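You operate a simulated robot arm through the tools that you are given. There is no shell and no other tool. Be economical: measure what you need, move in short steps, check, and stop when the job is done.

You are at the controls of a simulated robot arm. One attempt, no reset.

TASK
Take the teal tub and put it on the carton end of the long table. Turn the knob beside the gauge to 6 bar. Put the blue pin on the long table away on the top of the grey bench. Any order will do. Set down upright: teal tub.
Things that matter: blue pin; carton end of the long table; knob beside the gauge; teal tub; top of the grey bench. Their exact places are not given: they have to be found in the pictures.

Only the result counts: the job must be done as asked and must still hold three seconds after the hand-in. Knocking over, shifting, dropping, spilling or breaking anything else fails it.

THE ROBOT
A 7-joint arm with a fingered hand on a trunk, on a base that drives. Base frame: it is fixed to the floor where the robot stands at the start and does not move with it; the origin is under the middle of the robot, x ahead of it, y to its left, z up; the surface under the hand at the start is at about z = 940. Units: mm, degrees, N and s.
With the tool pointing down near the work surface it reaches from about 240 to 680 mm from the robot's upright axis, wherever it stands. Its first joint turns from -166.0 to 166.0 degrees. Places, roughly: blue pin [750, -1250, 1000]; carton end of the long table [300, 800, 900]; knob beside the gauge [1600, -200, 800]; top of the grey bench [3800, 2900, 800]. Payload 4 kg.
Tool frame: the origin (TCP) lies between the finger pads and is the grasp point; the fingertips stand 26 mm ahead of it; z points along the fingers, y is the line along which they close. The gripper opens to 148 mm. The gripper's body begins 73 mm behind the TCP. The gripper is a hand of 3 fingers: y runs from the thumb to the fingers, the wrist lies at [0, 0, -239] in the tool frame, and closing takes about 1.5 s.
Orientation is that of the tool frame in the base frame, as [roll, pitch, yaw] about the fixed x, y, z axes, in that order (R = Rz(yaw) Ry(pitch) Rx(roll)). With the fingers straight down and closing along the base's y, the tool's x points along the base's -x, its y along +y and its z along -z.

THE INTERFACE
- The arm moves only by the tool nudge_tool. Its argument "rows" is a list of rows, each a list of 6 numbers: the shift along the tool's x, y, z in mm, then the turn, a rotation vector about the tool's x, y, z in degrees. In form: [[dx, dy, dz, wx, wy, wz], ...]. A call has 1 to 10 rows; each row shifts and turns the commanded pose from where the row before left it, along the tool's axes as they then stand. "jaw" is the closure in counts, from 0 (fully open) to 255 (shut), set as the call begins (left out, the last holds). Each row takes 0.2 s and may step no farther than 50 mm and 8.6 degrees from the row before; otherwise, or with a gripper value out of range, the whole call is refused. Where a pose cannot be reached the arm comes as near as it can. A force on the tool above 40 N (or 10 N above the force at the start of the call, whichever is more), or a blocked arm, ends the call early, and 0.2 s more pass. The fingers move at their own pace (about 72 mm/s each) and stop on an object; they squeeze with about 33 N. The grip force told is the motor's: it shows also when the fingers shut on nothing. Time passes only in rows, and 0.2 s behind the last, so rows that do not move let the fingers close. The reply holds the time, the measured pose of the TCP, the force on the tool along the base axes, the opening and the grip force, in the units named above and with some noise, with the torque about the TCP (base axes, N m) and any sound that the robot's microphone picked up.
- Cameras (640 x 400 px; columns grow to the right, rows downward): "scene" is now at [21.7, 163, 1513]; the picture's right is [0.16, -0.99, 0.00], its down [-0.65, -0.10, -0.75] and it looks along [0.74, 0.12, -0.66] (base axes); focal length 260 px, centre (320, 200). "wrist" rides on the gripper at [68, -39, -90] in the tool frame; the picture's right is [0.50, 0.87, 0.00], its down [-0.66, 0.38, -0.65] and it looks along [-0.57, 0.33, 0.76] (tool axes); focal length 222 px, centre (320, 200).
- snapshot(camera): a new picture of that camera. The clock stands still meanwhile.
- lift_body(by): slides the trunk up (or, below 0, down) by that many mm; the arm and the scene camera ride with it, the base frame stays. It gives what a move gives, with no picture.
- steer(legs): drives the robot by 1 to 6 legs, each [ahead, left, turn to the left] in mm, mm and degrees, along the robot's own axes; the way and the turn of a leg run together, so that a leg with both is an arc; at most 1500 mm and 180 degrees a leg. The arm and the cameras ride along, it lands a little off, and it stops where it bumps. It gives what a move gives.
- move_fingers(finger1, finger2, thumb_bend): sets how far each is bent, from 0 (flat) to 100 (curled in); at 30 the hand is open as for a grip, at 70 the pads meet at the TCP. One left out holds its place. A second passes; each finger stops where it meets its share of the squeeze, and holds until it gets a number again. A gripper value or a shape takes the hand back. It gives what a move gives, with no picture; readings hold the bend of each and the force on the fingers (four entries, about 0 where the hand has none), thumb and palm.
- preshape(shape): the hand has 3 fingers and takes this shape, open, in about a second: jaw (thumb against the fingers, like two jaws); tri (thumb and two fingers); tip (a fingertip pinch); poke (one finger out to press); point (the index stretched); flat (the hand flat); cup (the hand cupped); fist (a fist). The gripper value then closes the fingers along that shape, each until it touches; the sizes above hold for jaw. It gives what a move gives, with no picture.
- head_to(pan, tilt): turns the head with the scene camera to pan (to the left, within 155 degrees either way) and tilt (down, from -29 to 69), counted from straight ahead of the robot. It gives what a move gives.
- pixel_to_xyz(camera, pixels): for up to 12 pixels [column, row] of the newest picture of that camera ("zoom" is the newest enlarged one), the place [x, y, z] in the base frame of the surface seen there, good to about 2 mm. The clock stands still meanwhile.
- enlarge(camera, box): a new picture of the part [left, top, right, bottom] of that camera's present view, enlarged. The clock stands still meanwhile.
- finish_job(): hands the job in; it is judged then, once.

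Go step by step. Measure first, check grasps and placings, and put right what went wrong. The budget is 110 turns and 78 pictures, counting those below and the enlarged ones. Unless the task says otherwise, let go and move clear before handing in.

The tools are called after "Request:" as name(argument=value, ...) on one line, values as JSON. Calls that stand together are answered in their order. nudge_tool: Moves the arm, as the interface text tells. Its arguments: {"type":"object","properties":{"rows":{"type":"array","items":{"type":"array","items":{"type":"number"}}},"jaw":{"type":"number"}},"required":["rows"]} The other tools are called the same way: lift_body (by) slides the trunk up or down; preshape (shape) gives the hand a shape; move_fingers (finger1, finger2, thumb_bend) moves the fingers one by one; steer (legs) drives the base; head_to (pan, tilt) turns the head that bears the scene camera; snapshot (camera) takes a picture; pixel_to_xyz (camera, pixels) gives the place of the surface under pixels of a picture; enlarge (camera, box) takes an enlarged picture of a part of a camera's view; finish_job () hands the job in.

At the start:

```text
t: 0.0
tcp_pos: [383.2, 269.5, 1240.4]
tcp_rot: [179.9, 0.0, 180.0]
ft_force: [0.4, 0.4, 0.4]
ft_torque: [0.02, -0.04, 0.0]
grip_width: 147.9
gripper_force: 0.1
shape: jaw
bend: [30.0, 30.0, 30.0]
finger forces: [0.0, 0.0, 0.0, 0.1, 0.1, 0.0]
trunk travel left (down, up): [-475.0, 115.0]
robot x, y, heading: [0.6, -0.3, 0.3]
head pan, tilt: [9.0, 41.1]
```

scene: 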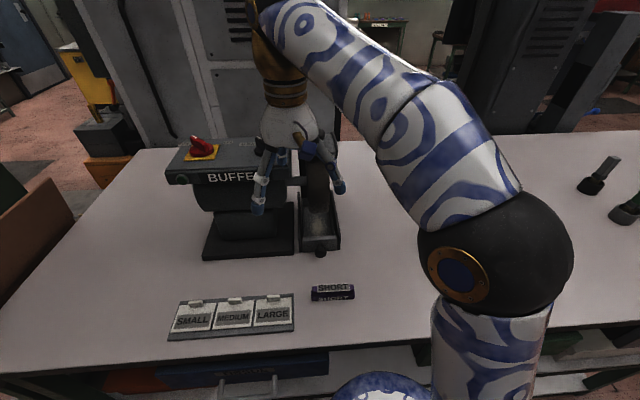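
wrist: 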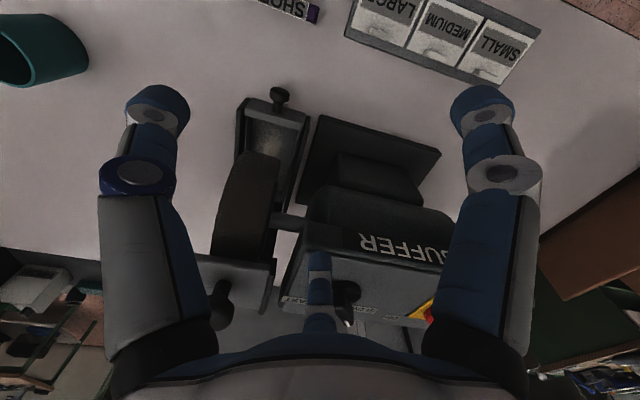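

The scene shows a table with a buffer, and the wrist view shows a teal tub at (40,50), hidden behind the arm in the scene view. I'll look around with the head.

Request:
pixel_to_xyz(camera="wrist", pixels=[[20, 50], [70, 40], [40, 20], [100, 60], [60, 70]])

Request:
head_to(pan=-45, tilt=35)

Request:
snapshot(camera="scene")

Request:
head_to(pan=70, tilt=35)

Request:
snapshot(camera="scene")

```text
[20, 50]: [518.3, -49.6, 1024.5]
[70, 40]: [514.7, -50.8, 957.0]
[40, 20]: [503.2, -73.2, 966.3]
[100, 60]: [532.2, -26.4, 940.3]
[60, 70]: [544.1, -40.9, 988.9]
```

```text
t: 1.2
tcp_pos: [381.7, 270.5, 1240.3]
tcp_rot: [180.0, 0.0, 180.0]
ft_force: [-0.2, 0.6, -0.5]
ft_torque: [0.02, 0.01, 0.01]
grip_width: 147.8
gripper_force: 0.1
shape: jaw
bend: [30.0, 30.0, 30.0]
finger forces: [0.0, 0.0, 0.1, 0.1, 0.1, 0.1]
trunk travel left (down, up): [-475.0, 115.0]
robot x, y, heading: [-1.5, 2.5, -0.0]
head pan, tilt: [-45.0, 35.0]
```

```text
75 pictures are left
```

scene: 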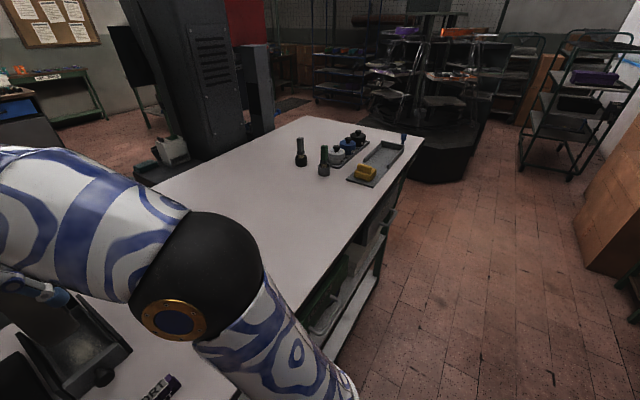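

```text
t: 3.2
tcp_pos: [382.3, 269.9, 1241.2]
tcp_rot: [-179.9, 0.0, 180.0]
ft_force: [0.8, -0.2, -0.1]
ft_torque: [0.02, 0.01, 0.01]
grip_width: 148.0
gripper_force: 0.0
shape: jaw
bend: [30.0, 30.0, 30.0]
finger forces: [0.0, 0.1, 0.0, 0.1, 0.0, 0.0]
trunk travel left (down, up): [-475.0, 115.0]
robot x, y, heading: [0.3, -0.2, 0.0]
head pan, tilt: [70.0, 35.0]
```

```text
74 pictures are left
```

scene: 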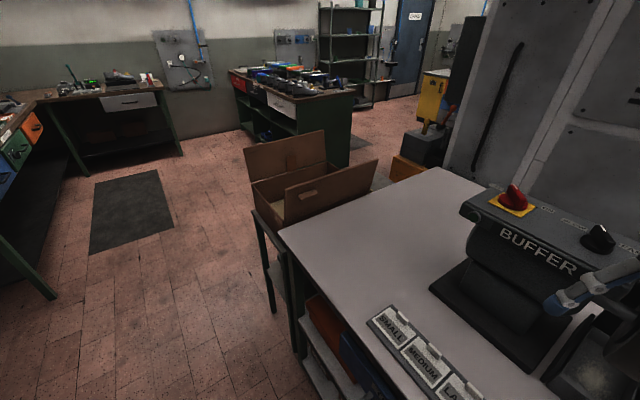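

Left view shows the carton at the table's left end, right view shows the pin area around (404,138). I'll look ahead toward the knob and zoom into the pin.

Request:
head_to(pan=-5, tilt=20)

Request:
snapshot(camera="scene")

Request:
head_to(pan=40, tilt=10)

Request:
snapshot(camera="scene")

Request:
head_to(pan=-50, tilt=35)

Request:
enlarge(camera="scene", box=[220, 100, 440, 220])

```text
t: 4.6
tcp_pos: [381.9, 270.1, 1240.7]
tcp_rot: [179.9, 0.0, -180.0]
ft_force: [-0.1, 0.0, 1.1]
ft_torque: [-0.01, -0.04, 0.01]
grip_width: 147.7
gripper_force: 0.0
shape: jaw
bend: [30.0, 30.0, 30.0]
finger forces: [0.0, 0.0, 0.0, 0.1, 0.1, 0.1]
trunk travel left (down, up): [-475.0, 115.0]
robot x, y, heading: [-2.4, -0.9, -0.1]
head pan, tilt: [-5.0, 20.0]
```

```text
73 pictures are left
```

scene: 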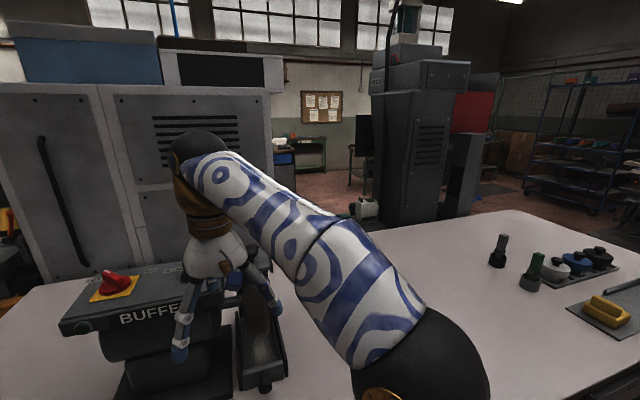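

```text
t: 5.8
tcp_pos: [382.4, 268.9, 1240.0]
tcp_rot: [-179.9, -0.1, -180.0]
ft_force: [0.0, -0.7, 0.5]
ft_torque: [-0.01, 0.02, 0.03]
grip_width: 147.6
gripper_force: 0.1
shape: jaw
bend: [30.0, 30.0, 30.0]
finger forces: [0.0, 0.0, 0.0, 0.0, 0.0, 0.1]
trunk travel left (down, up): [-475.0, 115.0]
robot x, y, heading: [-4.4, 2.0, 0.1]
head pan, tilt: [40.0, 10.0]
```

```text
72 pictures are left
```

scene: 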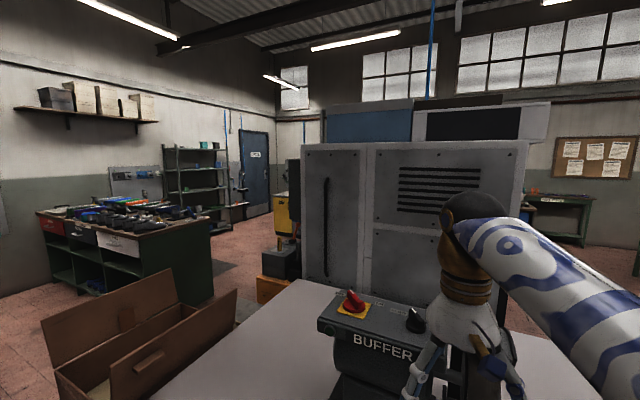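

```text
t: 7.4
tcp_pos: [382.5, 270.3, 1241.4]
tcp_rot: [179.9, 0.0, 180.0]
ft_force: [0.1, -0.8, -0.4]
ft_torque: [0.03, -0.01, -0.01]
grip_width: 148.2
gripper_force: 0.1
shape: jaw
bend: [30.0, 30.0, 30.0]
finger forces: [0.0, 0.1, 0.0, 0.0, 0.0, 0.1]
trunk travel left (down, up): [-475.0, 115.0]
robot x, y, heading: [-2.0, -0.0, 0.2]
head pan, tilt: [-50.0, 35.0]
```

```text
2.91 times, centred on (330, 160) of scene
```

zoom: 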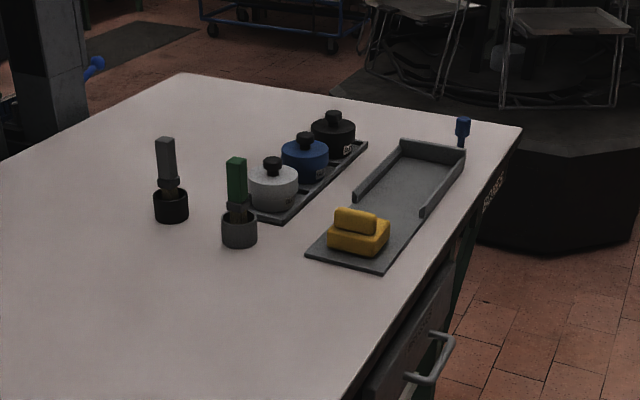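

The blue pin stands near (462,130) in the zoom, beside the tray. I'll measure it and move the hand right to see the tub from above.

Request:
pixel_to_xyz(camera="zoom", pixels=[[463, 120], [463, 130], [461, 142], [463, 150], [520, 128], [182, 75], [430, 160], [360, 235], [455, 150], [290, 205]])

Request:
nudge_tool(rows=[[0, -45, 0, 0, 0, 0], [0, -45, 0, 0, 0, 0], [0, -45, 0, 0, 0, 0], [0, -45, 0, 0, 0, 0], [0, -45, 0, 0, 0, 0], [0, -45, 0, 0, 0, 0], [0, -45, 0, 0, 0, 0], [0, -45, 0, 0, 0, 0], [0, -45, 0, 0, 0, 0]])

Request:
snapshot(camera="wrist")

Request:
head_to(pan=0, tilt=35)

Request:
snapshot(camera="scene")

```text
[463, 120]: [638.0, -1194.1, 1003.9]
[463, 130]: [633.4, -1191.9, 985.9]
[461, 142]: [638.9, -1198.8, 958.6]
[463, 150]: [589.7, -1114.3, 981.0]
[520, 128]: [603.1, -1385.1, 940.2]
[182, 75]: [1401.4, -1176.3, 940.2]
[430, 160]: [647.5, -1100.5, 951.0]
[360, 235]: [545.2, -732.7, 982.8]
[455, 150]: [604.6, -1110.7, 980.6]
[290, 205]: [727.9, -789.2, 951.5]
```

```text
t: 9.4
tcp_pos: [383.6, -135.0, 1241.6]
tcp_rot: [180.0, 0.0, 179.9]
ft_force: [0.7, 0.1, 0.1]
ft_torque: [0.01, 0.0, 0.04]
grip_width: 147.7
gripper_force: 0.0
shape: jaw
bend: [30.0, 30.0, 30.0]
finger forces: [0.1, 0.0, 0.0, 0.0, 0.0, 0.0]
trunk travel left (down, up): [-475.0, 115.0]
robot x, y, heading: [0.6, 4.1, 0.2]
head pan, tilt: [-50.0, 35.0]
```

```text
70 pictures are left
```

wrist: 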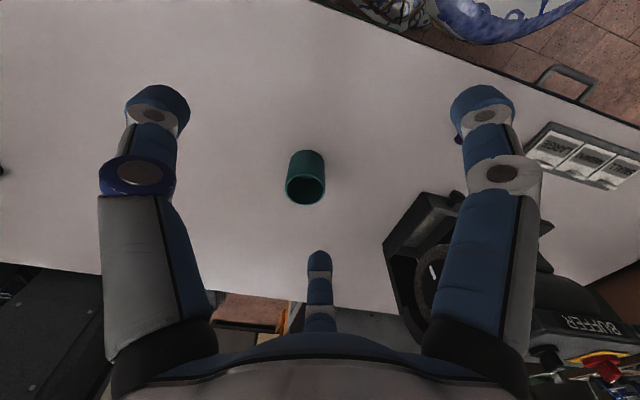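

```text
t: 10.6
tcp_pos: [382.9, -134.1, 1240.8]
tcp_rot: [-180.0, 0.0, -179.9]
ft_force: [0.0, -0.4, 0.4]
ft_torque: [0.04, 0.02, 0.01]
grip_width: 147.7
gripper_force: 0.0
shape: jaw
bend: [30.0, 30.0, 30.0]
finger forces: [0.0, 0.0, 0.1, 0.0, 0.0, 0.0]
trunk travel left (down, up): [-475.0, 115.0]
robot x, y, heading: [1.0, -1.6, -0.3]
head pan, tilt: [0.0, 35.0]
```

```text
69 pictures are left
```

scene: 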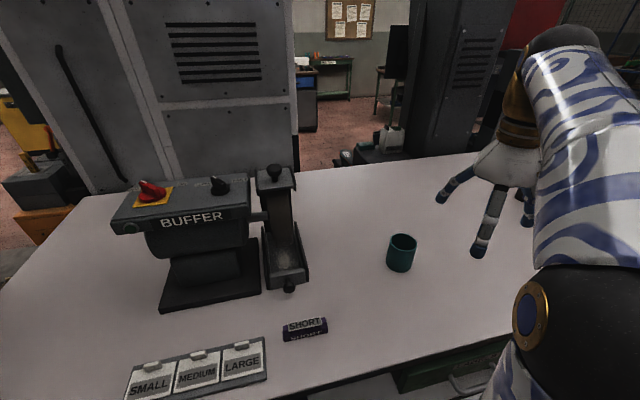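

The tub at scene (401,252) is upright and clear. Measure tub, buffer side and the area with the gauge (zoom at (380,145)).

Request:
pixel_to_xyz(camera="scene", pixels=[[389, 238], [416, 239], [402, 235], [401, 243], [400, 255], [400, 269], [388, 262], [411, 262], [404, 240]])

Request:
enlarge(camera="scene", box=[290, 50, 450, 290])

Request:
pixel_to_xyz(camera="wrist", pixels=[[289, 160], [322, 160], [306, 190], [305, 170], [286, 185], [325, 185], [305, 205], [385, 245], [430, 195], [460, 200]])

```text
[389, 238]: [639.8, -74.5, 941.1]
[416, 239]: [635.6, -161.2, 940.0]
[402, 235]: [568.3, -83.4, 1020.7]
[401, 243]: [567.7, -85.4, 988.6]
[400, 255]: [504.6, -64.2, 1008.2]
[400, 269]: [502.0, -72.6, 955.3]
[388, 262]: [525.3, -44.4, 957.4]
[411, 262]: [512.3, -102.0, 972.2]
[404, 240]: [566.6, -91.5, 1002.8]
```

```text
1.67 times, centred on (370, 170) of scene
```

zoom: 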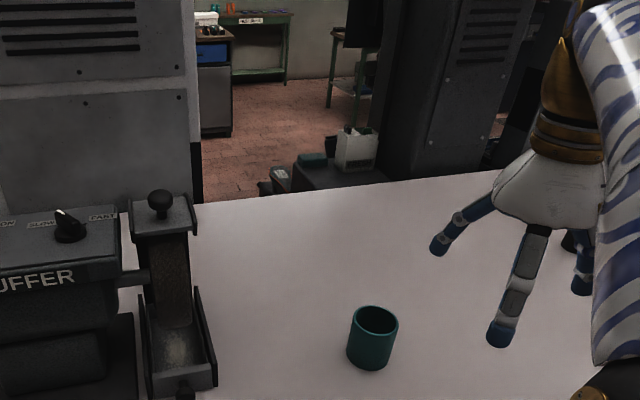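

```text
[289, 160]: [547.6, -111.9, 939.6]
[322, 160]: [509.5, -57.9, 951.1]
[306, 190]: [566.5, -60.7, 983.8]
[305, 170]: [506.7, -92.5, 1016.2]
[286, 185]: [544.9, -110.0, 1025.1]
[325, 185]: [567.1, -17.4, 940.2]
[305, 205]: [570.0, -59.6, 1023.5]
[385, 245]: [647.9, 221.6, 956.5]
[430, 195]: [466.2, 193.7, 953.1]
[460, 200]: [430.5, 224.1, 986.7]
```

Tub: centre about (537,-78), diameter ~70, top z 1027. Move above it first, then lower.

Request:
nudge_tool(rows=[[-40, 14, 0, 0, 0, 0], [-38, 14, 0, 0, 0, 0], [-38, 14, 0, 0, 0, 0], [-38, 14, 0, 0, 0, 0], [0, 0, 40, 0, 0, 0], [0, 0, 40, 0, 0, 0], [0, 0, 40, 0, 0, 0]])

Request:
snapshot(camera="scene")

Request:
snapshot(camera="wrist")

```text
t: 12.2
tcp_pos: [538.6, -80.6, 1119.4]
tcp_rot: [-180.0, 0.0, -180.0]
ft_force: [0.2, -0.3, 0.3]
ft_torque: [-0.02, 0.01, 0.0]
grip_width: 147.8
gripper_force: 0.0
shape: jaw
bend: [30.0, 30.0, 30.0]
finger forces: [0.0, 0.0, 0.1, 0.0, 0.0, 0.1]
trunk travel left (down, up): [-475.0, 115.0]
robot x, y, heading: [-0.6, -3.9, -0.2]
head pan, tilt: [0.0, 35.0]
```

```text
67 pictures are left
```

scene: 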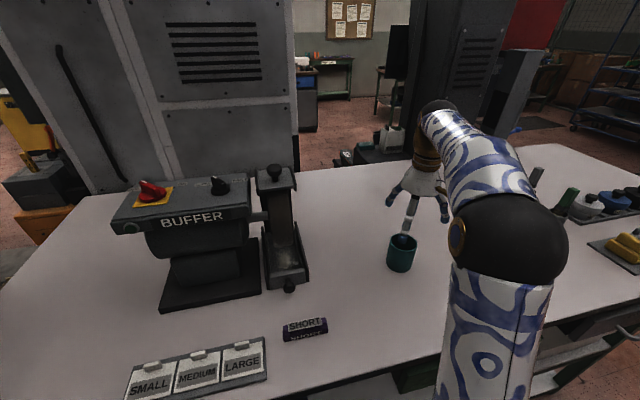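

```text
66 pictures are left
```

wrist: 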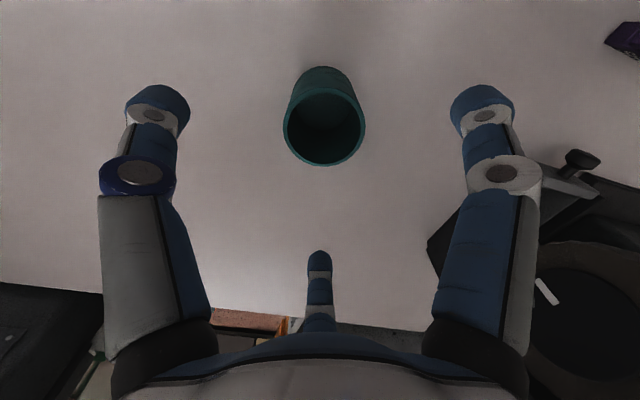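

The tub is centred under the hand (rim centre ~(324,127) matches prediction). Lower and grip.

Request:
nudge_tool(rows=[[0, 0, 45, 0, 0, 0], [0, 0, 45, 0, 0, 0], [0, 0, 44, 0, 0, 0]])

Request:
nudge_tool(rows=[[0, 0, 0, 0, 0, 0], [0, 0, 0, 0, 0, 0], [0, 0, 0, 0, 0, 0], [0, 0, 0, 0, 0, 0], [0, 0, 0, 0, 0, 0], [0, 0, 0, 0, 0, 0], [0, 0, 0, 0, 0, 0], [0, 0, 0, 0, 0, 0]], jaw=255)

Request:
snapshot(camera="wrist")

```text
t: 13.0
tcp_pos: [539.7, -80.1, 986.8]
tcp_rot: [-179.9, 0.0, 180.0]
ft_force: [0.0, -0.1, 0.0]
ft_torque: [-0.01, -0.02, -0.01]
grip_width: 148.2
gripper_force: 0.0
shape: jaw
bend: [30.0, 30.0, 30.0]
finger forces: [0.0, 0.0, 0.2, 0.1, 0.0, 0.1]
trunk travel left (down, up): [-475.0, 115.0]
robot x, y, heading: [-1.9, -0.7, -0.1]
head pan, tilt: [0.0, 35.0]
```

```text
t: 14.8
tcp_pos: [538.8, -81.0, 986.7]
tcp_rot: [180.0, 0.0, -179.9]
ft_force: [-0.1, -0.5, 0.1]
ft_torque: [-0.02, 0.03, 0.0]
grip_width: 62.1
gripper_force: 32.2
shape: jaw
bend: [38.0, 38.0, 70.0]
finger forces: [28.2, 28.3, 0.0, 0.0, 31.8, 0.1]
trunk travel left (down, up): [-475.0, 115.0]
robot x, y, heading: [0.4, -1.1, -0.1]
head pan, tilt: [0.0, 35.0]
```

```text
65 pictures are left
```

wrist: 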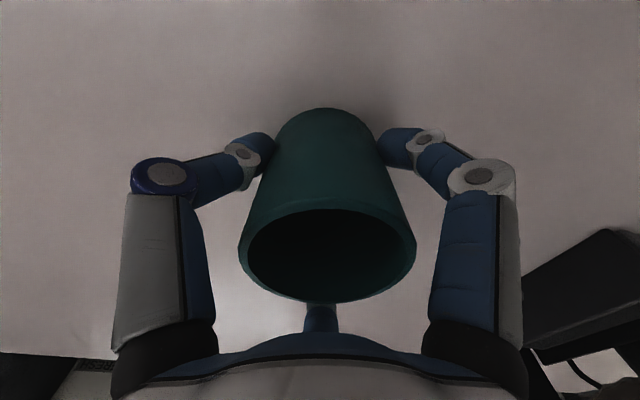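

Tub is gripped (62 mm, 32 N). Lift it, and measure the carton end and buffer top.

Request:
nudge_tool(rows=[[0, 0, -20, 0, 0, 0], [0, 0, -40, 0, 0, 0], [0, 0, -40, 0, 0, 0], [0, 0, -45, 0, 0, 0], [0, 0, -45, 0, 0, 0], [0, 0, -45, 0, 0, 0], [0, 0, -45, 0, 0, 0]])

Request:
head_to(pan=60, tilt=40)

Request:
snapshot(camera="scene")

```text
t: 16.4
tcp_pos: [514.6, -76.0, 1256.7]
tcp_rot: [180.0, 0.3, -179.9]
ft_force: [-0.3, -0.3, -1.0]
ft_torque: [-0.03, -0.04, 0.0]
grip_width: 62.0
gripper_force: 32.8
shape: jaw
bend: [38.0, 38.0, 70.0]
finger forces: [28.8, 28.9, 0.0, 0.1, 32.2, 0.1]
out of reach, approached as far as the arm can: row 7
trunk travel left (down, up): [-475.0, 115.0]
robot x, y, heading: [-0.6, 1.1, -0.1]
head pan, tilt: [0.0, 35.0]
```

```text
t: 17.7
tcp_pos: [517.6, -77.2, 1253.8]
tcp_rot: [-180.0, 0.1, 179.9]
ft_force: [0.3, 0.0, -1.1]
ft_torque: [0.03, 0.01, 0.03]
grip_width: 62.0
gripper_force: 32.8
shape: jaw
bend: [38.0, 38.0, 70.0]
finger forces: [28.9, 28.9, 0.0, 0.1, 32.1, 0.1]
trunk travel left (down, up): [-475.0, 115.0]
robot x, y, heading: [3.5, 0.0, 0.0]
head pan, tilt: [60.0, 40.0]
```

```text
64 pictures are left
```

scene: 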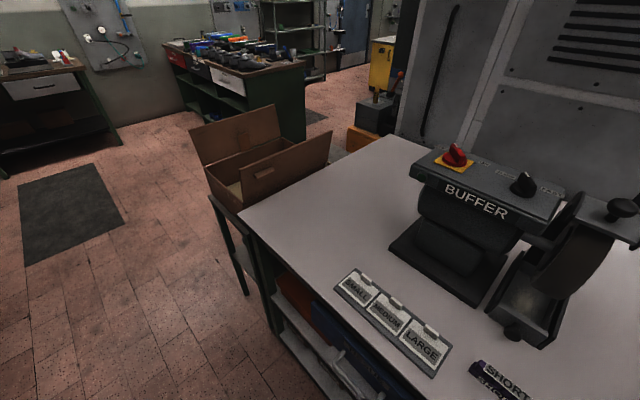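

Request:
pixel_to_xyz(camera="scene", pixels=[[242, 216], [385, 138], [340, 200], [390, 250], [455, 155], [415, 165], [625, 205], [335, 285], [300, 230], [515, 330], [395, 205], [325, 150]])

```text
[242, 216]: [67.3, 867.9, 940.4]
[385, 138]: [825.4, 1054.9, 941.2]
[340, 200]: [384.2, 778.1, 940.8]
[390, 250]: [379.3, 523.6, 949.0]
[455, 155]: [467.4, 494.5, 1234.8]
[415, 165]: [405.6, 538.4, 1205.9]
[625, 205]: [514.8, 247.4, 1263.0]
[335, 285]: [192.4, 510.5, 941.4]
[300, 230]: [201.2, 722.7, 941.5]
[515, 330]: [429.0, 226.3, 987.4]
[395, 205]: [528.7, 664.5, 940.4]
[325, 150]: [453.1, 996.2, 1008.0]
```

The table is yawed ~13° (left edge from (67,868) to (825,1055)); the free spot at the carton end is near (330,780). I'll pull the tub back toward the robot, then drive left parallel to the table.

Request:
nudge_tool(rows=[[40, 0, 0, 0, 0, 0], [40, 15, 0, 0, 0, 0], [40, 15, 0, 0, 0, 0], [40, 15, 0, 0, 0, 0], [40, 15, 0, 0, 0, 0], [7, 17, 0, 0, 0, 0]])

Request:
steer(legs=[[-95, 390, 0]])

Request:
snapshot(camera="scene")

```text
t: 19.1
tcp_pos: [310.8, -1.2, 1254.7]
tcp_rot: [180.0, 0.1, 180.0]
ft_force: [-0.4, -1.0, -1.0]
ft_torque: [0.0, -0.04, 0.02]
grip_width: 61.9
gripper_force: 32.8
shape: jaw
bend: [38.0, 38.0, 70.0]
finger forces: [28.8, 29.1, 0.1, 0.0, 32.3, 0.1]
trunk travel left (down, up): [-475.0, 115.0]
robot x, y, heading: [-2.6, -0.3, 0.2]
head pan, tilt: [60.0, 40.0]
```

```text
t: 21.1
tcp_pos: [334.0, 278.0, 1237.7]
tcp_rot: [-177.6, -1.3, 172.0]
ft_force: [-1.1, -0.1, -1.6]
ft_torque: [0.01, -0.03, 0.0]
grip_width: 60.5
gripper_force: 32.5
shape: jaw
bend: [38.0, 38.0, 70.0]
finger forces: [31.5, 32.0, 0.1, 0.0, 34.8, 0.0]
trunk travel left (down, up): [-475.0, 115.0]
robot x, y, heading: [-18.1, 244.8, -8.7]
head pan, tilt: [60.0, 40.0]
stopped in leg 1: the robot was blocked; the commanded pose is now the measured one
```

```text
63 pictures are left
```

scene: 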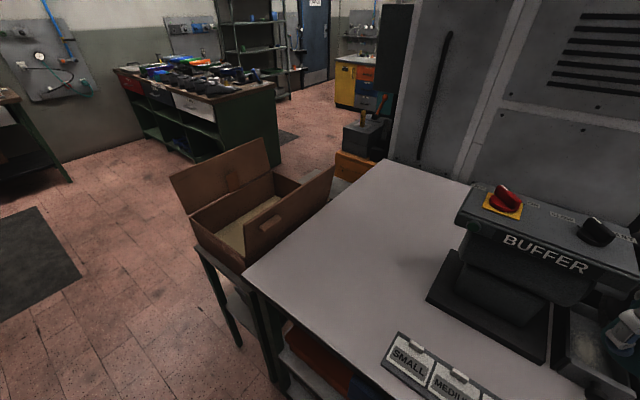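

The drive was blocked at (−18,245) and the robot yawed −8.7°. I'll look where the contact is.

Request:
head_to(pan=15, tilt=60)

Request:
snapshot(camera="scene")

Request:
snapshot(camera="wrist")

```text
t: 22.2
tcp_pos: [331.2, 274.7, 1238.3]
tcp_rot: [-177.4, -1.3, 171.7]
ft_force: [-0.2, 0.1, -0.5]
ft_torque: [0.04, -0.01, -0.02]
grip_width: 61.1
gripper_force: 32.5
shape: jaw
bend: [38.0, 38.0, 70.0]
finger forces: [31.4, 31.9, 0.1, 0.0, 34.8, 0.1]
trunk travel left (down, up): [-475.0, 115.0]
robot x, y, heading: [-13.4, 243.8, -8.7]
head pan, tilt: [15.0, 60.0]
```

```text
62 pictures are left
```

scene: 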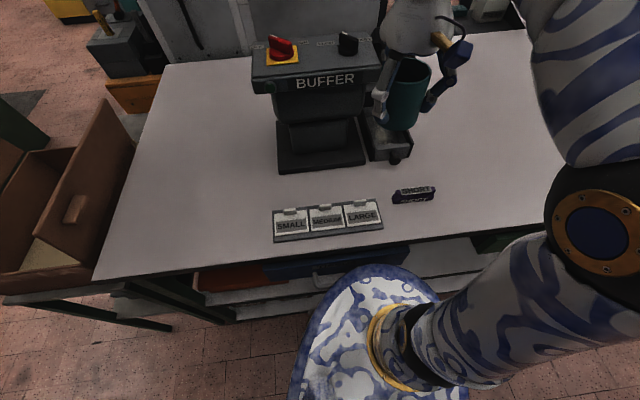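

```text
61 pictures are left
```

wrist: 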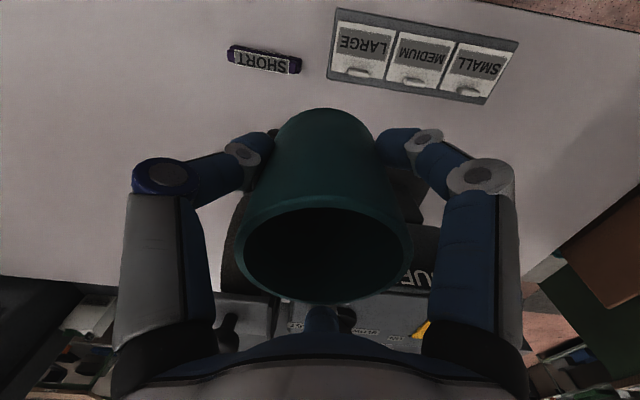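

The base (blue foot) touched the table's front edge. Back off, then square up with the table's yaw (+13°), and check the table corner hasn't shifted.

Request:
pixel_to_xyz(camera="scene", pixels=[[97, 277], [290, 45], [255, 90], [390, 185], [400, 160], [403, 120], [395, 255]])

Request:
steer(legs=[[-120, 0, 0]])

Request:
head_to(pan=40, tilt=50)

Request:
snapshot(camera="scene")

```text
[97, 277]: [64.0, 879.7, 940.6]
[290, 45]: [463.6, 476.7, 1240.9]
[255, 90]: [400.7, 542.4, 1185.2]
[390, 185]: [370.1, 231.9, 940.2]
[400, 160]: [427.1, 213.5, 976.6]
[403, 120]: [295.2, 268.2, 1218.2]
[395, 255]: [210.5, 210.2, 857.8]
```

```text
t: 22.9
tcp_pos: [384.1, 346.5, 1207.4]
tcp_rot: [-174.1, -3.5, 170.8]
ft_force: [-3.9, -0.3, -1.3]
ft_torque: [0.02, -0.02, 0.13]
grip_width: 60.3
gripper_force: 33.4
shape: jaw
bend: [38.0, 77.0, 70.0]
finger forces: [33.1, 38.5, 0.0, 0.1, 35.0, 0.0]
trunk travel left (down, up): [-475.0, 115.0]
robot x, y, heading: [-21.8, 243.0, -9.3]
head pan, tilt: [15.0, 60.0]
stopped in leg 1: the robot was blocked; the commanded pose is now the measured one
```

```text
t: 23.8
tcp_pos: [382.5, 344.3, 1208.2]
tcp_rot: [-174.1, -3.3, 170.5]
ft_force: [0.9, 0.4, -0.4]
ft_torque: [-0.01, 0.02, -0.01]
grip_width: 60.7
gripper_force: 33.5
shape: jaw
bend: [38.0, 77.0, 70.0]
finger forces: [30.4, 31.8, 0.1, 0.0, 33.2, 0.1]
trunk travel left (down, up): [-475.0, 115.0]
robot x, y, heading: [-21.3, 242.2, -9.4]
head pan, tilt: [40.0, 50.0]
```

```text
60 pictures are left
```

scene: 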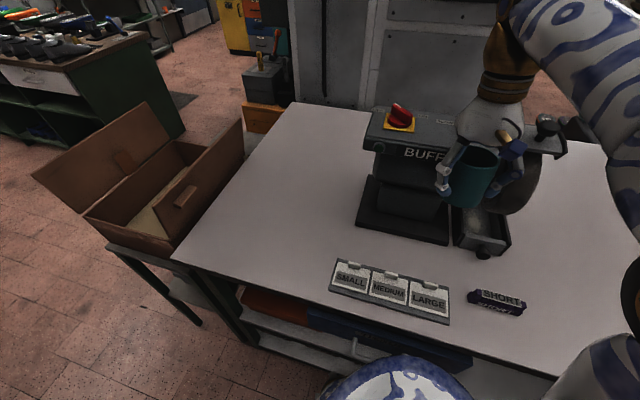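

The backing move was also blocked and the hand moved, so something on the arm is caught. Zoom in on the hand.

Request:
enlarge(camera="scene", box=[380, 80, 600, 260])

Request:
snapshot(camera="wrist")

Request:
head_to(pan=-25, tilt=50)

Request:
snapshot(camera="scene")

```text
2.22 times, centred on (490, 170) of scene
```

zoom: 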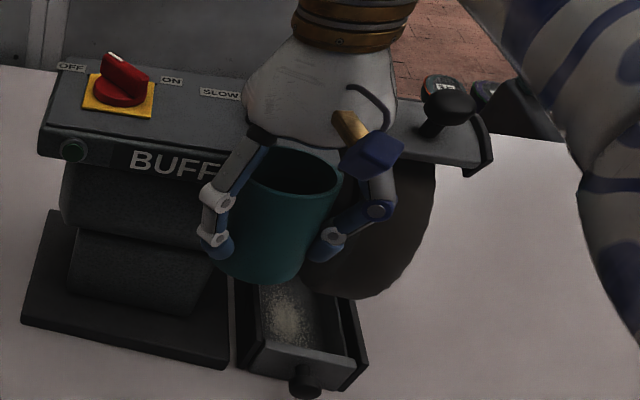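

```text
58 pictures are left
```

wrist: 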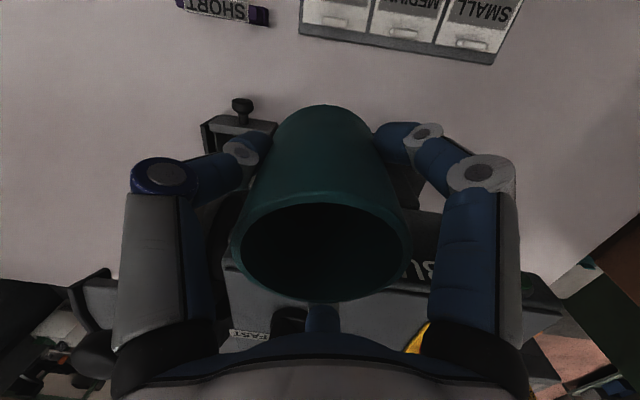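

```text
t: 25.2
tcp_pos: [382.0, 343.4, 1208.2]
tcp_rot: [-174.0, -3.2, 170.6]
ft_force: [-0.4, 0.0, -0.3]
ft_torque: [0.03, -0.03, 0.02]
grip_width: 60.9
gripper_force: 33.2
shape: jaw
bend: [38.0, 77.0, 70.0]
finger forces: [30.4, 31.6, 0.1, 0.0, 33.0, 0.0]
trunk travel left (down, up): [-475.0, 115.0]
robot x, y, heading: [-16.9, 240.1, -9.4]
head pan, tilt: [-25.0, 50.0]
```

```text
57 pictures are left
```

scene: 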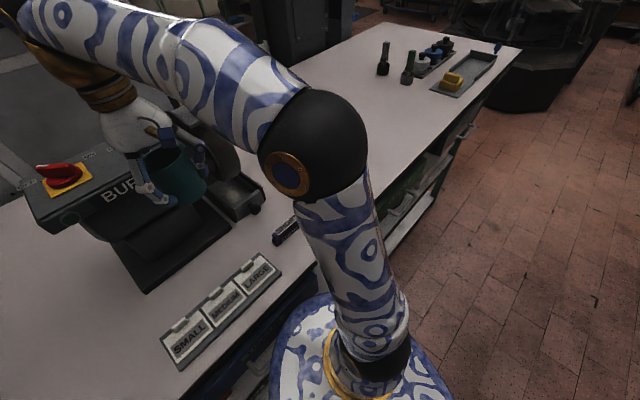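

The hand now overlaps the buffer head (rear finger near the FAST knob), so it is caught there. Raise the trunk straight up to free it.

Request:
lift_body(by=110)

Request:
head_to(pan=25, tilt=50)

Request:
snapshot(camera="scene")

Request:
snapshot(camera="wrist")

```text
t: 25.5
tcp_pos: [391.4, 375.7, 1194.2]
tcp_rot: [-172.6, -3.6, 170.7]
ft_force: [-55.1, -28.0, 39.4]
ft_torque: [1.43, -2.44, 0.29]
grip_width: 60.1
gripper_force: 32.5
shape: jaw
bend: [34.0, 73.0, 70.0]
finger forces: [39.4, 115.1, 0.0, 0.0, 40.4, 0.0]
trunk travel left (down, up): [-480.0, 110.0]
robot x, y, heading: [-26.4, 240.6, -9.2]
head pan, tilt: [-25.0, 50.0]
stopped: the arm was blocked; the commanded pose is now the measured one
```

```text
t: 26.7
tcp_pos: [379.3, 402.1, 1193.1]
tcp_rot: [-172.2, -4.0, 172.4]
ft_force: [-55.1, -35.5, 60.4]
ft_torque: [2.18, -3.83, -0.36]
grip_width: 61.5
gripper_force: 32.8
shape: jaw
bend: [35.0, 74.0, 70.0]
finger forces: [31.7, 132.2, 0.0, 0.1, 42.3, 0.1]
trunk travel left (down, up): [-480.0, 110.0]
robot x, y, heading: [-34.1, 253.5, -7.3]
head pan, tilt: [25.0, 50.0]
```

```text
56 pictures are left
```

scene: 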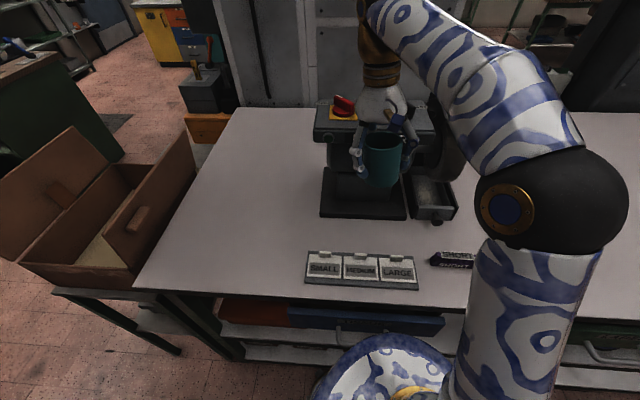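

```text
55 pictures are left
```

wrist: 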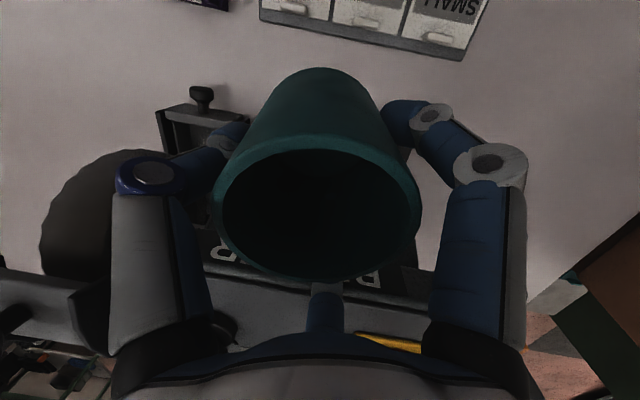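

The hand is pressing into the buffer (force [-55,-35,60]). I'll relieve by moving along that force: back, right and up, in small steps.

Request:
nudge_tool(rows=[[15, -8, -15, 0, 0, 0], [15, -8, -15, 0, 0, 0], [15, -8, -20, 0, 0, 0], [15, -8, -20, 0, 0, 0]])

Request:
snapshot(camera="scene")

```text
t: 27.0
tcp_pos: [372.3, 430.6, 1181.3]
tcp_rot: [-169.5, -5.1, 173.1]
ft_force: [-62.3, -28.5, 13.5]
ft_torque: [1.25, -2.38, 0.54]
grip_width: 60.2
gripper_force: 33.6
shape: jaw
bend: [33.0, 73.0, 70.0]
finger forces: [35.6, 103.3, 0.0, 0.1, 39.8, 0.0]
trunk travel left (down, up): [-480.0, 110.0]
robot x, y, heading: [-42.6, 254.2, -6.3]
head pan, tilt: [25.0, 50.0]
stopped in row 1: the arm was blocked; the commanded pose is now the measured one
```

```text
54 pictures are left
```

scene: 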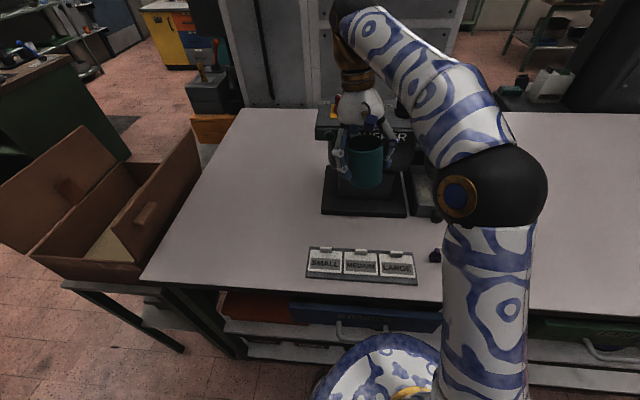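

The hand still drifts left and down despite the command, so some arm link is being pushed. I'll measure where the links are.

Request:
pixel_to_xyz(camera="scene", pixels=[[480, 390], [485, 300], [475, 235], [500, 190], [460, 100], [380, 40], [355, 70], [395, 370], [430, 340], [443, 290], [443, 310], [360, 105]])

Request:
head_to(pan=0, tilt=69)

Request:
snapshot(camera="scene")

```text
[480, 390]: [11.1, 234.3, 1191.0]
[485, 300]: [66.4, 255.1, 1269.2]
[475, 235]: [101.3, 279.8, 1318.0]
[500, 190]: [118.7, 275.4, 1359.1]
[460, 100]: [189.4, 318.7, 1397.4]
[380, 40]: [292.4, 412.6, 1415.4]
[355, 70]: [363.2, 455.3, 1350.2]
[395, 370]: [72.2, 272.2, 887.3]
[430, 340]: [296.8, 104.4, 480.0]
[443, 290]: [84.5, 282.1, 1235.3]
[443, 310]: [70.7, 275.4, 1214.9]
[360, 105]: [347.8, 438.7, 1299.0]
```

```text
t: 27.9
tcp_pos: [361.5, 468.8, 1174.7]
tcp_rot: [-169.1, -6.3, 175.0]
ft_force: [-82.1, -52.1, 10.9]
ft_torque: [1.42, -3.04, -0.18]
grip_width: 66.8
gripper_force: 32.5
shape: jaw
bend: [38.0, 72.0, 70.0]
finger forces: [32.6, 161.1, 0.1, 0.0, 42.4, 0.1]
trunk travel left (down, up): [-480.0, 110.0]
robot x, y, heading: [-57.3, 263.2, -4.8]
head pan, tilt: [0.0, 68.8]
```

```text
53 pictures are left
```

scene: 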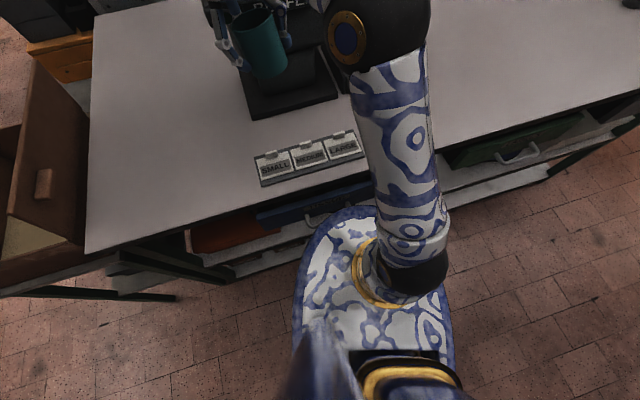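

The base has been creeping toward the left with the hand pressing on the buffer. I'll drive back-right, away along the contact force.

Request:
steer(legs=[[-80, -50, 0]])

Request:
head_to(pan=25, tilt=45)

Request:
snapshot(camera="scene")

```text
t: 29.0
tcp_pos: [324.7, 400.6, 1172.5]
tcp_rot: [-169.6, -6.0, 172.4]
ft_force: [0.7, -0.7, -0.8]
ft_torque: [0.03, -0.05, -0.02]
grip_width: 61.9
gripper_force: 33.2
shape: jaw
bend: [37.0, 79.0, 70.0]
finger forces: [31.0, 25.3, 0.0, 0.0, 38.3, 0.0]
trunk travel left (down, up): [-480.0, 110.0]
robot x, y, heading: [-123.0, 213.6, -7.0]
head pan, tilt: [0.0, 68.8]
```

```text
t: 29.9
tcp_pos: [325.5, 401.5, 1172.7]
tcp_rot: [-169.6, -6.0, 172.2]
ft_force: [-0.8, -0.2, -1.0]
ft_torque: [-0.04, 0.0, 0.02]
grip_width: 61.8
gripper_force: 32.6
shape: jaw
bend: [37.0, 79.0, 70.0]
finger forces: [31.1, 25.4, 0.0, 0.1, 38.3, 0.0]
trunk travel left (down, up): [-480.0, 110.0]
robot x, y, heading: [-119.9, 207.0, -7.0]
head pan, tilt: [25.0, 45.0]
```

```text
52 pictures are left
```

scene: 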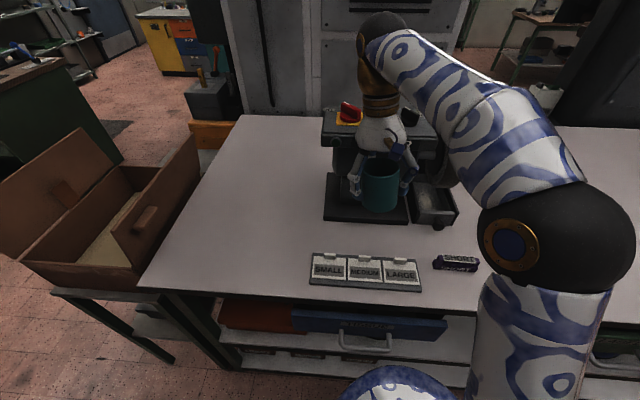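

Freed: force is zero and the tub is still held. Check the buffer/label positions and back up a little more.

Request:
pixel_to_xyz(camera="scene", pixels=[[140, 285], [327, 218], [436, 228], [312, 282], [420, 288], [322, 130], [475, 262], [242, 117], [349, 110]])

Request:
steer(legs=[[-60, 0, 0]])

Request:
snapshot(camera="scene")

```text
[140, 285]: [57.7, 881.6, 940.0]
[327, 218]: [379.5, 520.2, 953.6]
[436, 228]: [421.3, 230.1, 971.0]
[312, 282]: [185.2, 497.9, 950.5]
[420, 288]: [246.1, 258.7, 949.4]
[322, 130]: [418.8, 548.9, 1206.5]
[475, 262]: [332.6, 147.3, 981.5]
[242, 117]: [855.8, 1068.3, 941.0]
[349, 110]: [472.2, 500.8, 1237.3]
```

```text
t: 30.9
tcp_pos: [266.3, 409.7, 1173.0]
tcp_rot: [-169.7, -6.1, 172.3]
ft_force: [-0.8, 0.5, -1.1]
ft_torque: [0.0, -0.03, -0.01]
grip_width: 61.9
gripper_force: 32.8
shape: jaw
bend: [37.0, 79.0, 70.0]
finger forces: [31.0, 25.4, 0.1, 0.0, 38.4, 0.0]
trunk travel left (down, up): [-480.0, 110.0]
robot x, y, heading: [-181.3, 219.2, -7.1]
head pan, tilt: [25.0, 45.0]
```

```text
51 pictures are left
```

scene: 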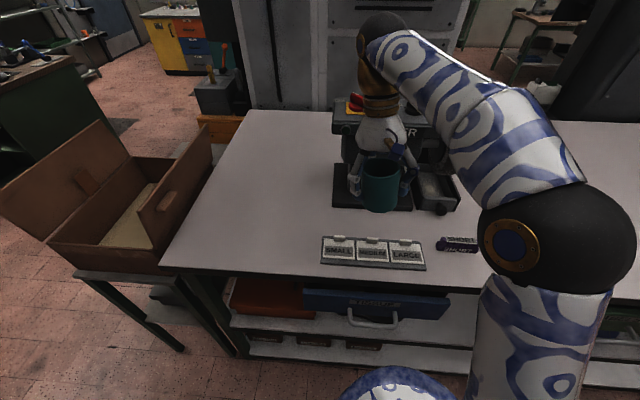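

Buffer and labels are where they were. Now turn left 20° to square with the table, then drive along it.

Request:
steer(legs=[[0, 0, 20], [0, 250, 0], [90, 0, 0]])

Request:
head_to(pan=35, tilt=50)

Request:
snapshot(camera="scene")

```text
t: 34.5
tcp_pos: [206.7, 811.7, 1172.6]
tcp_rot: [-169.6, -6.1, -167.7]
ft_force: [0.5, 0.3, -0.6]
ft_torque: [-0.02, 0.02, 0.0]
grip_width: 61.8
gripper_force: 33.0
shape: jaw
bend: [37.0, 79.0, 70.0]
finger forces: [31.0, 25.4, 0.0, 0.0, 38.2, 0.0]
trunk travel left (down, up): [-480.0, 110.0]
robot x, y, heading: [-148.4, 481.0, 12.8]
head pan, tilt: [25.0, 45.0]
```

```text
t: 35.2
tcp_pos: [207.1, 811.5, 1173.0]
tcp_rot: [-169.7, -6.1, -167.7]
ft_force: [-0.3, 0.1, -0.8]
ft_torque: [0.03, -0.02, -0.01]
grip_width: 61.8
gripper_force: 33.0
shape: jaw
bend: [37.0, 79.0, 70.0]
finger forces: [31.1, 25.4, 0.1, 0.0, 38.2, 0.0]
trunk travel left (down, up): [-480.0, 110.0]
robot x, y, heading: [-147.7, 481.2, 12.9]
head pan, tilt: [35.0, 50.0]
```

```text
50 pictures are left
```

scene: 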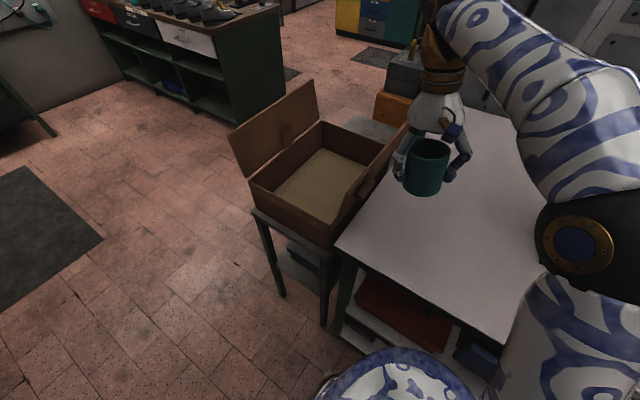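

Hand is over the carton end at (207,812). Level the tool (rotate −10.3°,−6.1°) and shift to about (320,780).

Request:
nudge_tool(rows=[[0, 0, 0, -3.5, -2.05, 0], [0, 0, 0, -3.4, -2.05, 0], [0, 0, 0, -3.4, -2.0, 0], [-35, -18, 0, 0, 0, 0], [-35, -18, 0, 0, 0, 0], [-34, -18, 0, 0, 0, 0], [0, 0, 0, 0, 0, 0]])

Request:
snapshot(camera="wrist")

Request:
head_to(pan=25, tilt=40)

Request:
enlarge(camera="scene", box=[220, 50, 460, 250])

```text
t: 36.8
tcp_pos: [320.6, 783.9, 1173.3]
tcp_rot: [-179.9, 0.1, -167.2]
ft_force: [0.2, 0.7, -0.6]
ft_torque: [0.01, 0.02, -0.01]
grip_width: 61.9
gripper_force: 33.0
shape: jaw
bend: [37.0, 79.0, 70.0]
finger forces: [31.1, 25.5, 0.0, 0.0, 38.4, 0.1]
trunk travel left (down, up): [-480.0, 110.0]
robot x, y, heading: [-147.3, 480.5, 13.0]
head pan, tilt: [35.0, 50.0]
```

```text
49 pictures are left
```

wrist: 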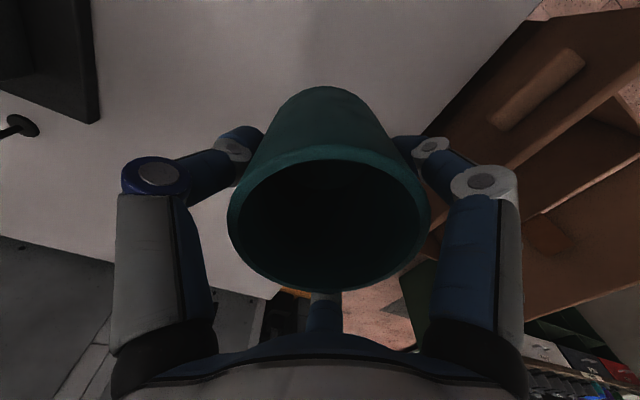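

```text
t: 37.5
tcp_pos: [319.7, 783.6, 1172.5]
tcp_rot: [-179.9, -0.1, -167.2]
ft_force: [-0.1, 0.7, -0.7]
ft_torque: [0.02, -0.01, -0.03]
grip_width: 62.0
gripper_force: 33.1
shape: jaw
bend: [37.0, 79.0, 70.0]
finger forces: [31.0, 25.5, 0.0, 0.0, 38.3, 0.0]
trunk travel left (down, up): [-480.0, 110.0]
robot x, y, heading: [-150.1, 479.5, 12.6]
head pan, tilt: [25.0, 40.0]
```

```text
2.00 times, centred on (340, 150) of scene
```

zoom: 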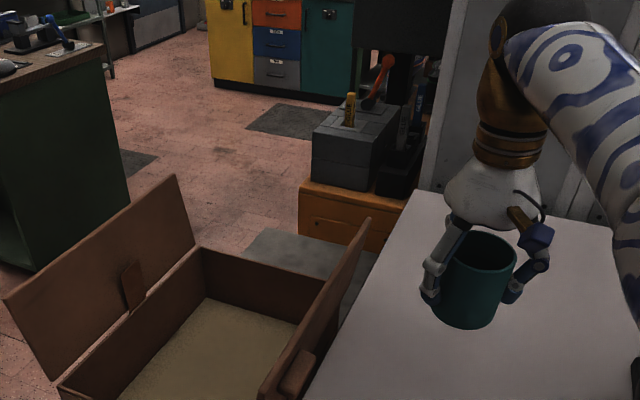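

The tub sits tilted in the grasp. Measure the rim to get its tilt.

Request:
pixel_to_xyz(camera="zoom", pixels=[[482, 235], [449, 258], [515, 258], [480, 277], [497, 240], [460, 245], [500, 274], [470, 300], [470, 320]])

Request:
pixel_to_xyz(camera="wrist", pixels=[[235, 200], [424, 205], [325, 152], [330, 289], [260, 170], [400, 170], [270, 270], [395, 270], [300, 155], [350, 155], [325, 100], [310, 287]])

```text
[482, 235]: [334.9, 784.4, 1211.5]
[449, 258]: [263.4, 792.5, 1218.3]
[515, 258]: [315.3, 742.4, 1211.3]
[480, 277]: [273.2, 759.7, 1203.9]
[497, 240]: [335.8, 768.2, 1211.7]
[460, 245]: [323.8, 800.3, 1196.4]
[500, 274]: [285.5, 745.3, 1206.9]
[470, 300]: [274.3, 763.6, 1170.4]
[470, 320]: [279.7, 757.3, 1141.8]
```

```text
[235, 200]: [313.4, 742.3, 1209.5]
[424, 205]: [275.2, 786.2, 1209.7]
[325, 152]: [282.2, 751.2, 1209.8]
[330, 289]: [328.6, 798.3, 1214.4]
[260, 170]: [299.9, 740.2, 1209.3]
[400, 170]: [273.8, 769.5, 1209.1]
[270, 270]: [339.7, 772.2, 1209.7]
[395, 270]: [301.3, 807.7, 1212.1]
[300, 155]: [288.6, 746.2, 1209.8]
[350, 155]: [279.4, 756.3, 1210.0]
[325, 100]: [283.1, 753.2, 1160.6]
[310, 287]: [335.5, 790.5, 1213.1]
```

The rim is level within ~3° (z 1209–1214), so the tub bottom is ~1124. Lower about 182 mm, slowly at the end.

Request:
nudge_tool(rows=[[0, 0, 40, 0, 0, 0], [0, 0, 40, 0, 0, 0], [0, 0, 40, 0, 0, 0], [0, 0, 40, 0, 0, 0], [0, 0, 15, 0, 0, 0], [0, 0, 3, 0, 0, 0], [0, 0, 3, 0, 0, 0], [0, 0, 2, 0, 0, 0]])

Request:
snapshot(camera="scene")

```text
t: 39.3
tcp_pos: [322.2, 781.3, 990.2]
tcp_rot: [-179.9, 0.0, -167.2]
ft_force: [-0.6, 0.0, -0.1]
ft_torque: [-0.04, 0.0, 0.0]
grip_width: 62.2
gripper_force: 32.9
shape: jaw
bend: [37.0, 79.0, 70.0]
finger forces: [30.9, 25.4, 0.1, 0.0, 38.1, 0.0]
trunk travel left (down, up): [-480.0, 110.0]
robot x, y, heading: [-149.5, 480.6, 12.8]
head pan, tilt: [25.0, 40.0]
```

```text
47 pictures are left
```

scene: 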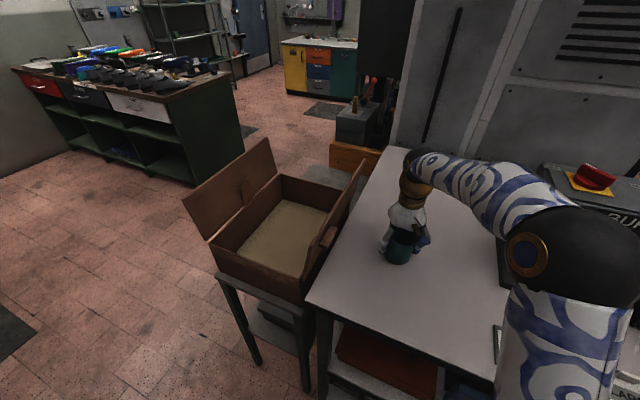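

Nearly at the table with no contact yet. Measure the rim and continue in 1 mm rows.

Request:
nudge_tool(rows=[[0, 0, 1, 0, 0, 0], [0, 0, 1, 0, 0, 0], [0, 0, 1, 0, 0, 0], [0, 0, 1, 0, 0, 0]])

Request:
snapshot(camera="wrist")

Request:
pixel_to_xyz(camera="wrist", pixels=[[235, 200], [424, 205], [325, 152], [330, 289], [325, 95]])

```text
t: 40.3
tcp_pos: [322.4, 780.3, 984.7]
tcp_rot: [-180.0, 0.2, -167.2]
ft_force: [0.1, 0.2, 6.3]
ft_torque: [-0.21, 0.14, 0.06]
grip_width: 61.7
gripper_force: 33.0
shape: jaw
bend: [37.0, 79.0, 70.0]
finger forces: [31.4, 25.7, 0.0, 0.0, 38.3, 0.0]
trunk travel left (down, up): [-480.0, 110.0]
robot x, y, heading: [-152.8, 478.5, 12.7]
head pan, tilt: [25.0, 40.0]
```

```text
46 pictures are left
```

wrist: 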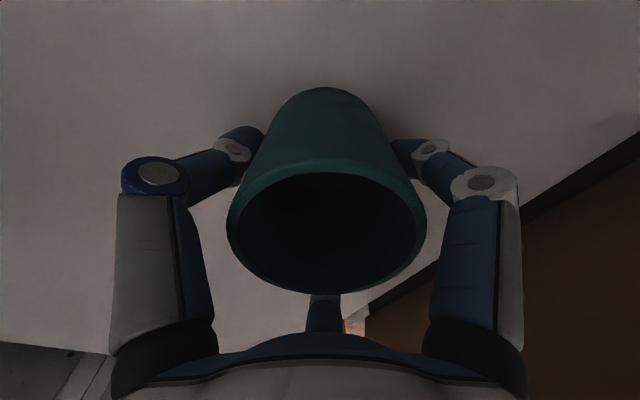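

```text
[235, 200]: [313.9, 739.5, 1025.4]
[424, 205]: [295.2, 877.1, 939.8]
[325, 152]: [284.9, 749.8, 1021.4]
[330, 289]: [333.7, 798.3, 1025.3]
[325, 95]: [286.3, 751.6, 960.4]
```

Touched down (6 N). Open the hand and check before lifting.

Request:
nudge_tool(rows=[[0, 0, 0, 0, 0, 0], [0, 0, 0, 0, 0, 0], [0, 0, 0, 0, 0, 0], [0, 0, 0, 0, 0, 0], [0, 0, 0, 0, 0, 0], [0, 0, 0, 0, 0, 0], [0, 0, 0, 0, 0, 0], [0, 0, 0, 0, 0, 0]], jaw=0)

Request:
snapshot(camera="wrist")

```text
t: 42.1
tcp_pos: [320.4, 781.9, 986.0]
tcp_rot: [-179.8, 0.0, -167.2]
ft_force: [-0.3, -0.5, 0.3]
ft_torque: [0.01, -0.01, 0.01]
grip_width: 147.9
gripper_force: 0.0
shape: jaw
bend: [30.0, 30.0, 30.0]
finger forces: [0.0, 0.0, 0.0, 0.0, 0.1, 0.0]
trunk travel left (down, up): [-480.0, 110.0]
robot x, y, heading: [-150.9, 480.9, 12.8]
head pan, tilt: [25.0, 40.0]
```

```text
45 pictures are left
```

wrist: 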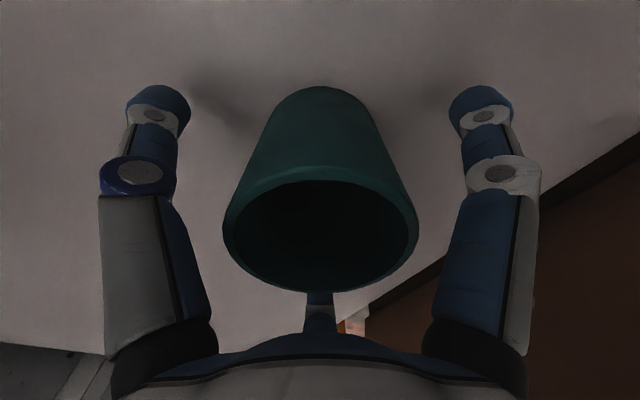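

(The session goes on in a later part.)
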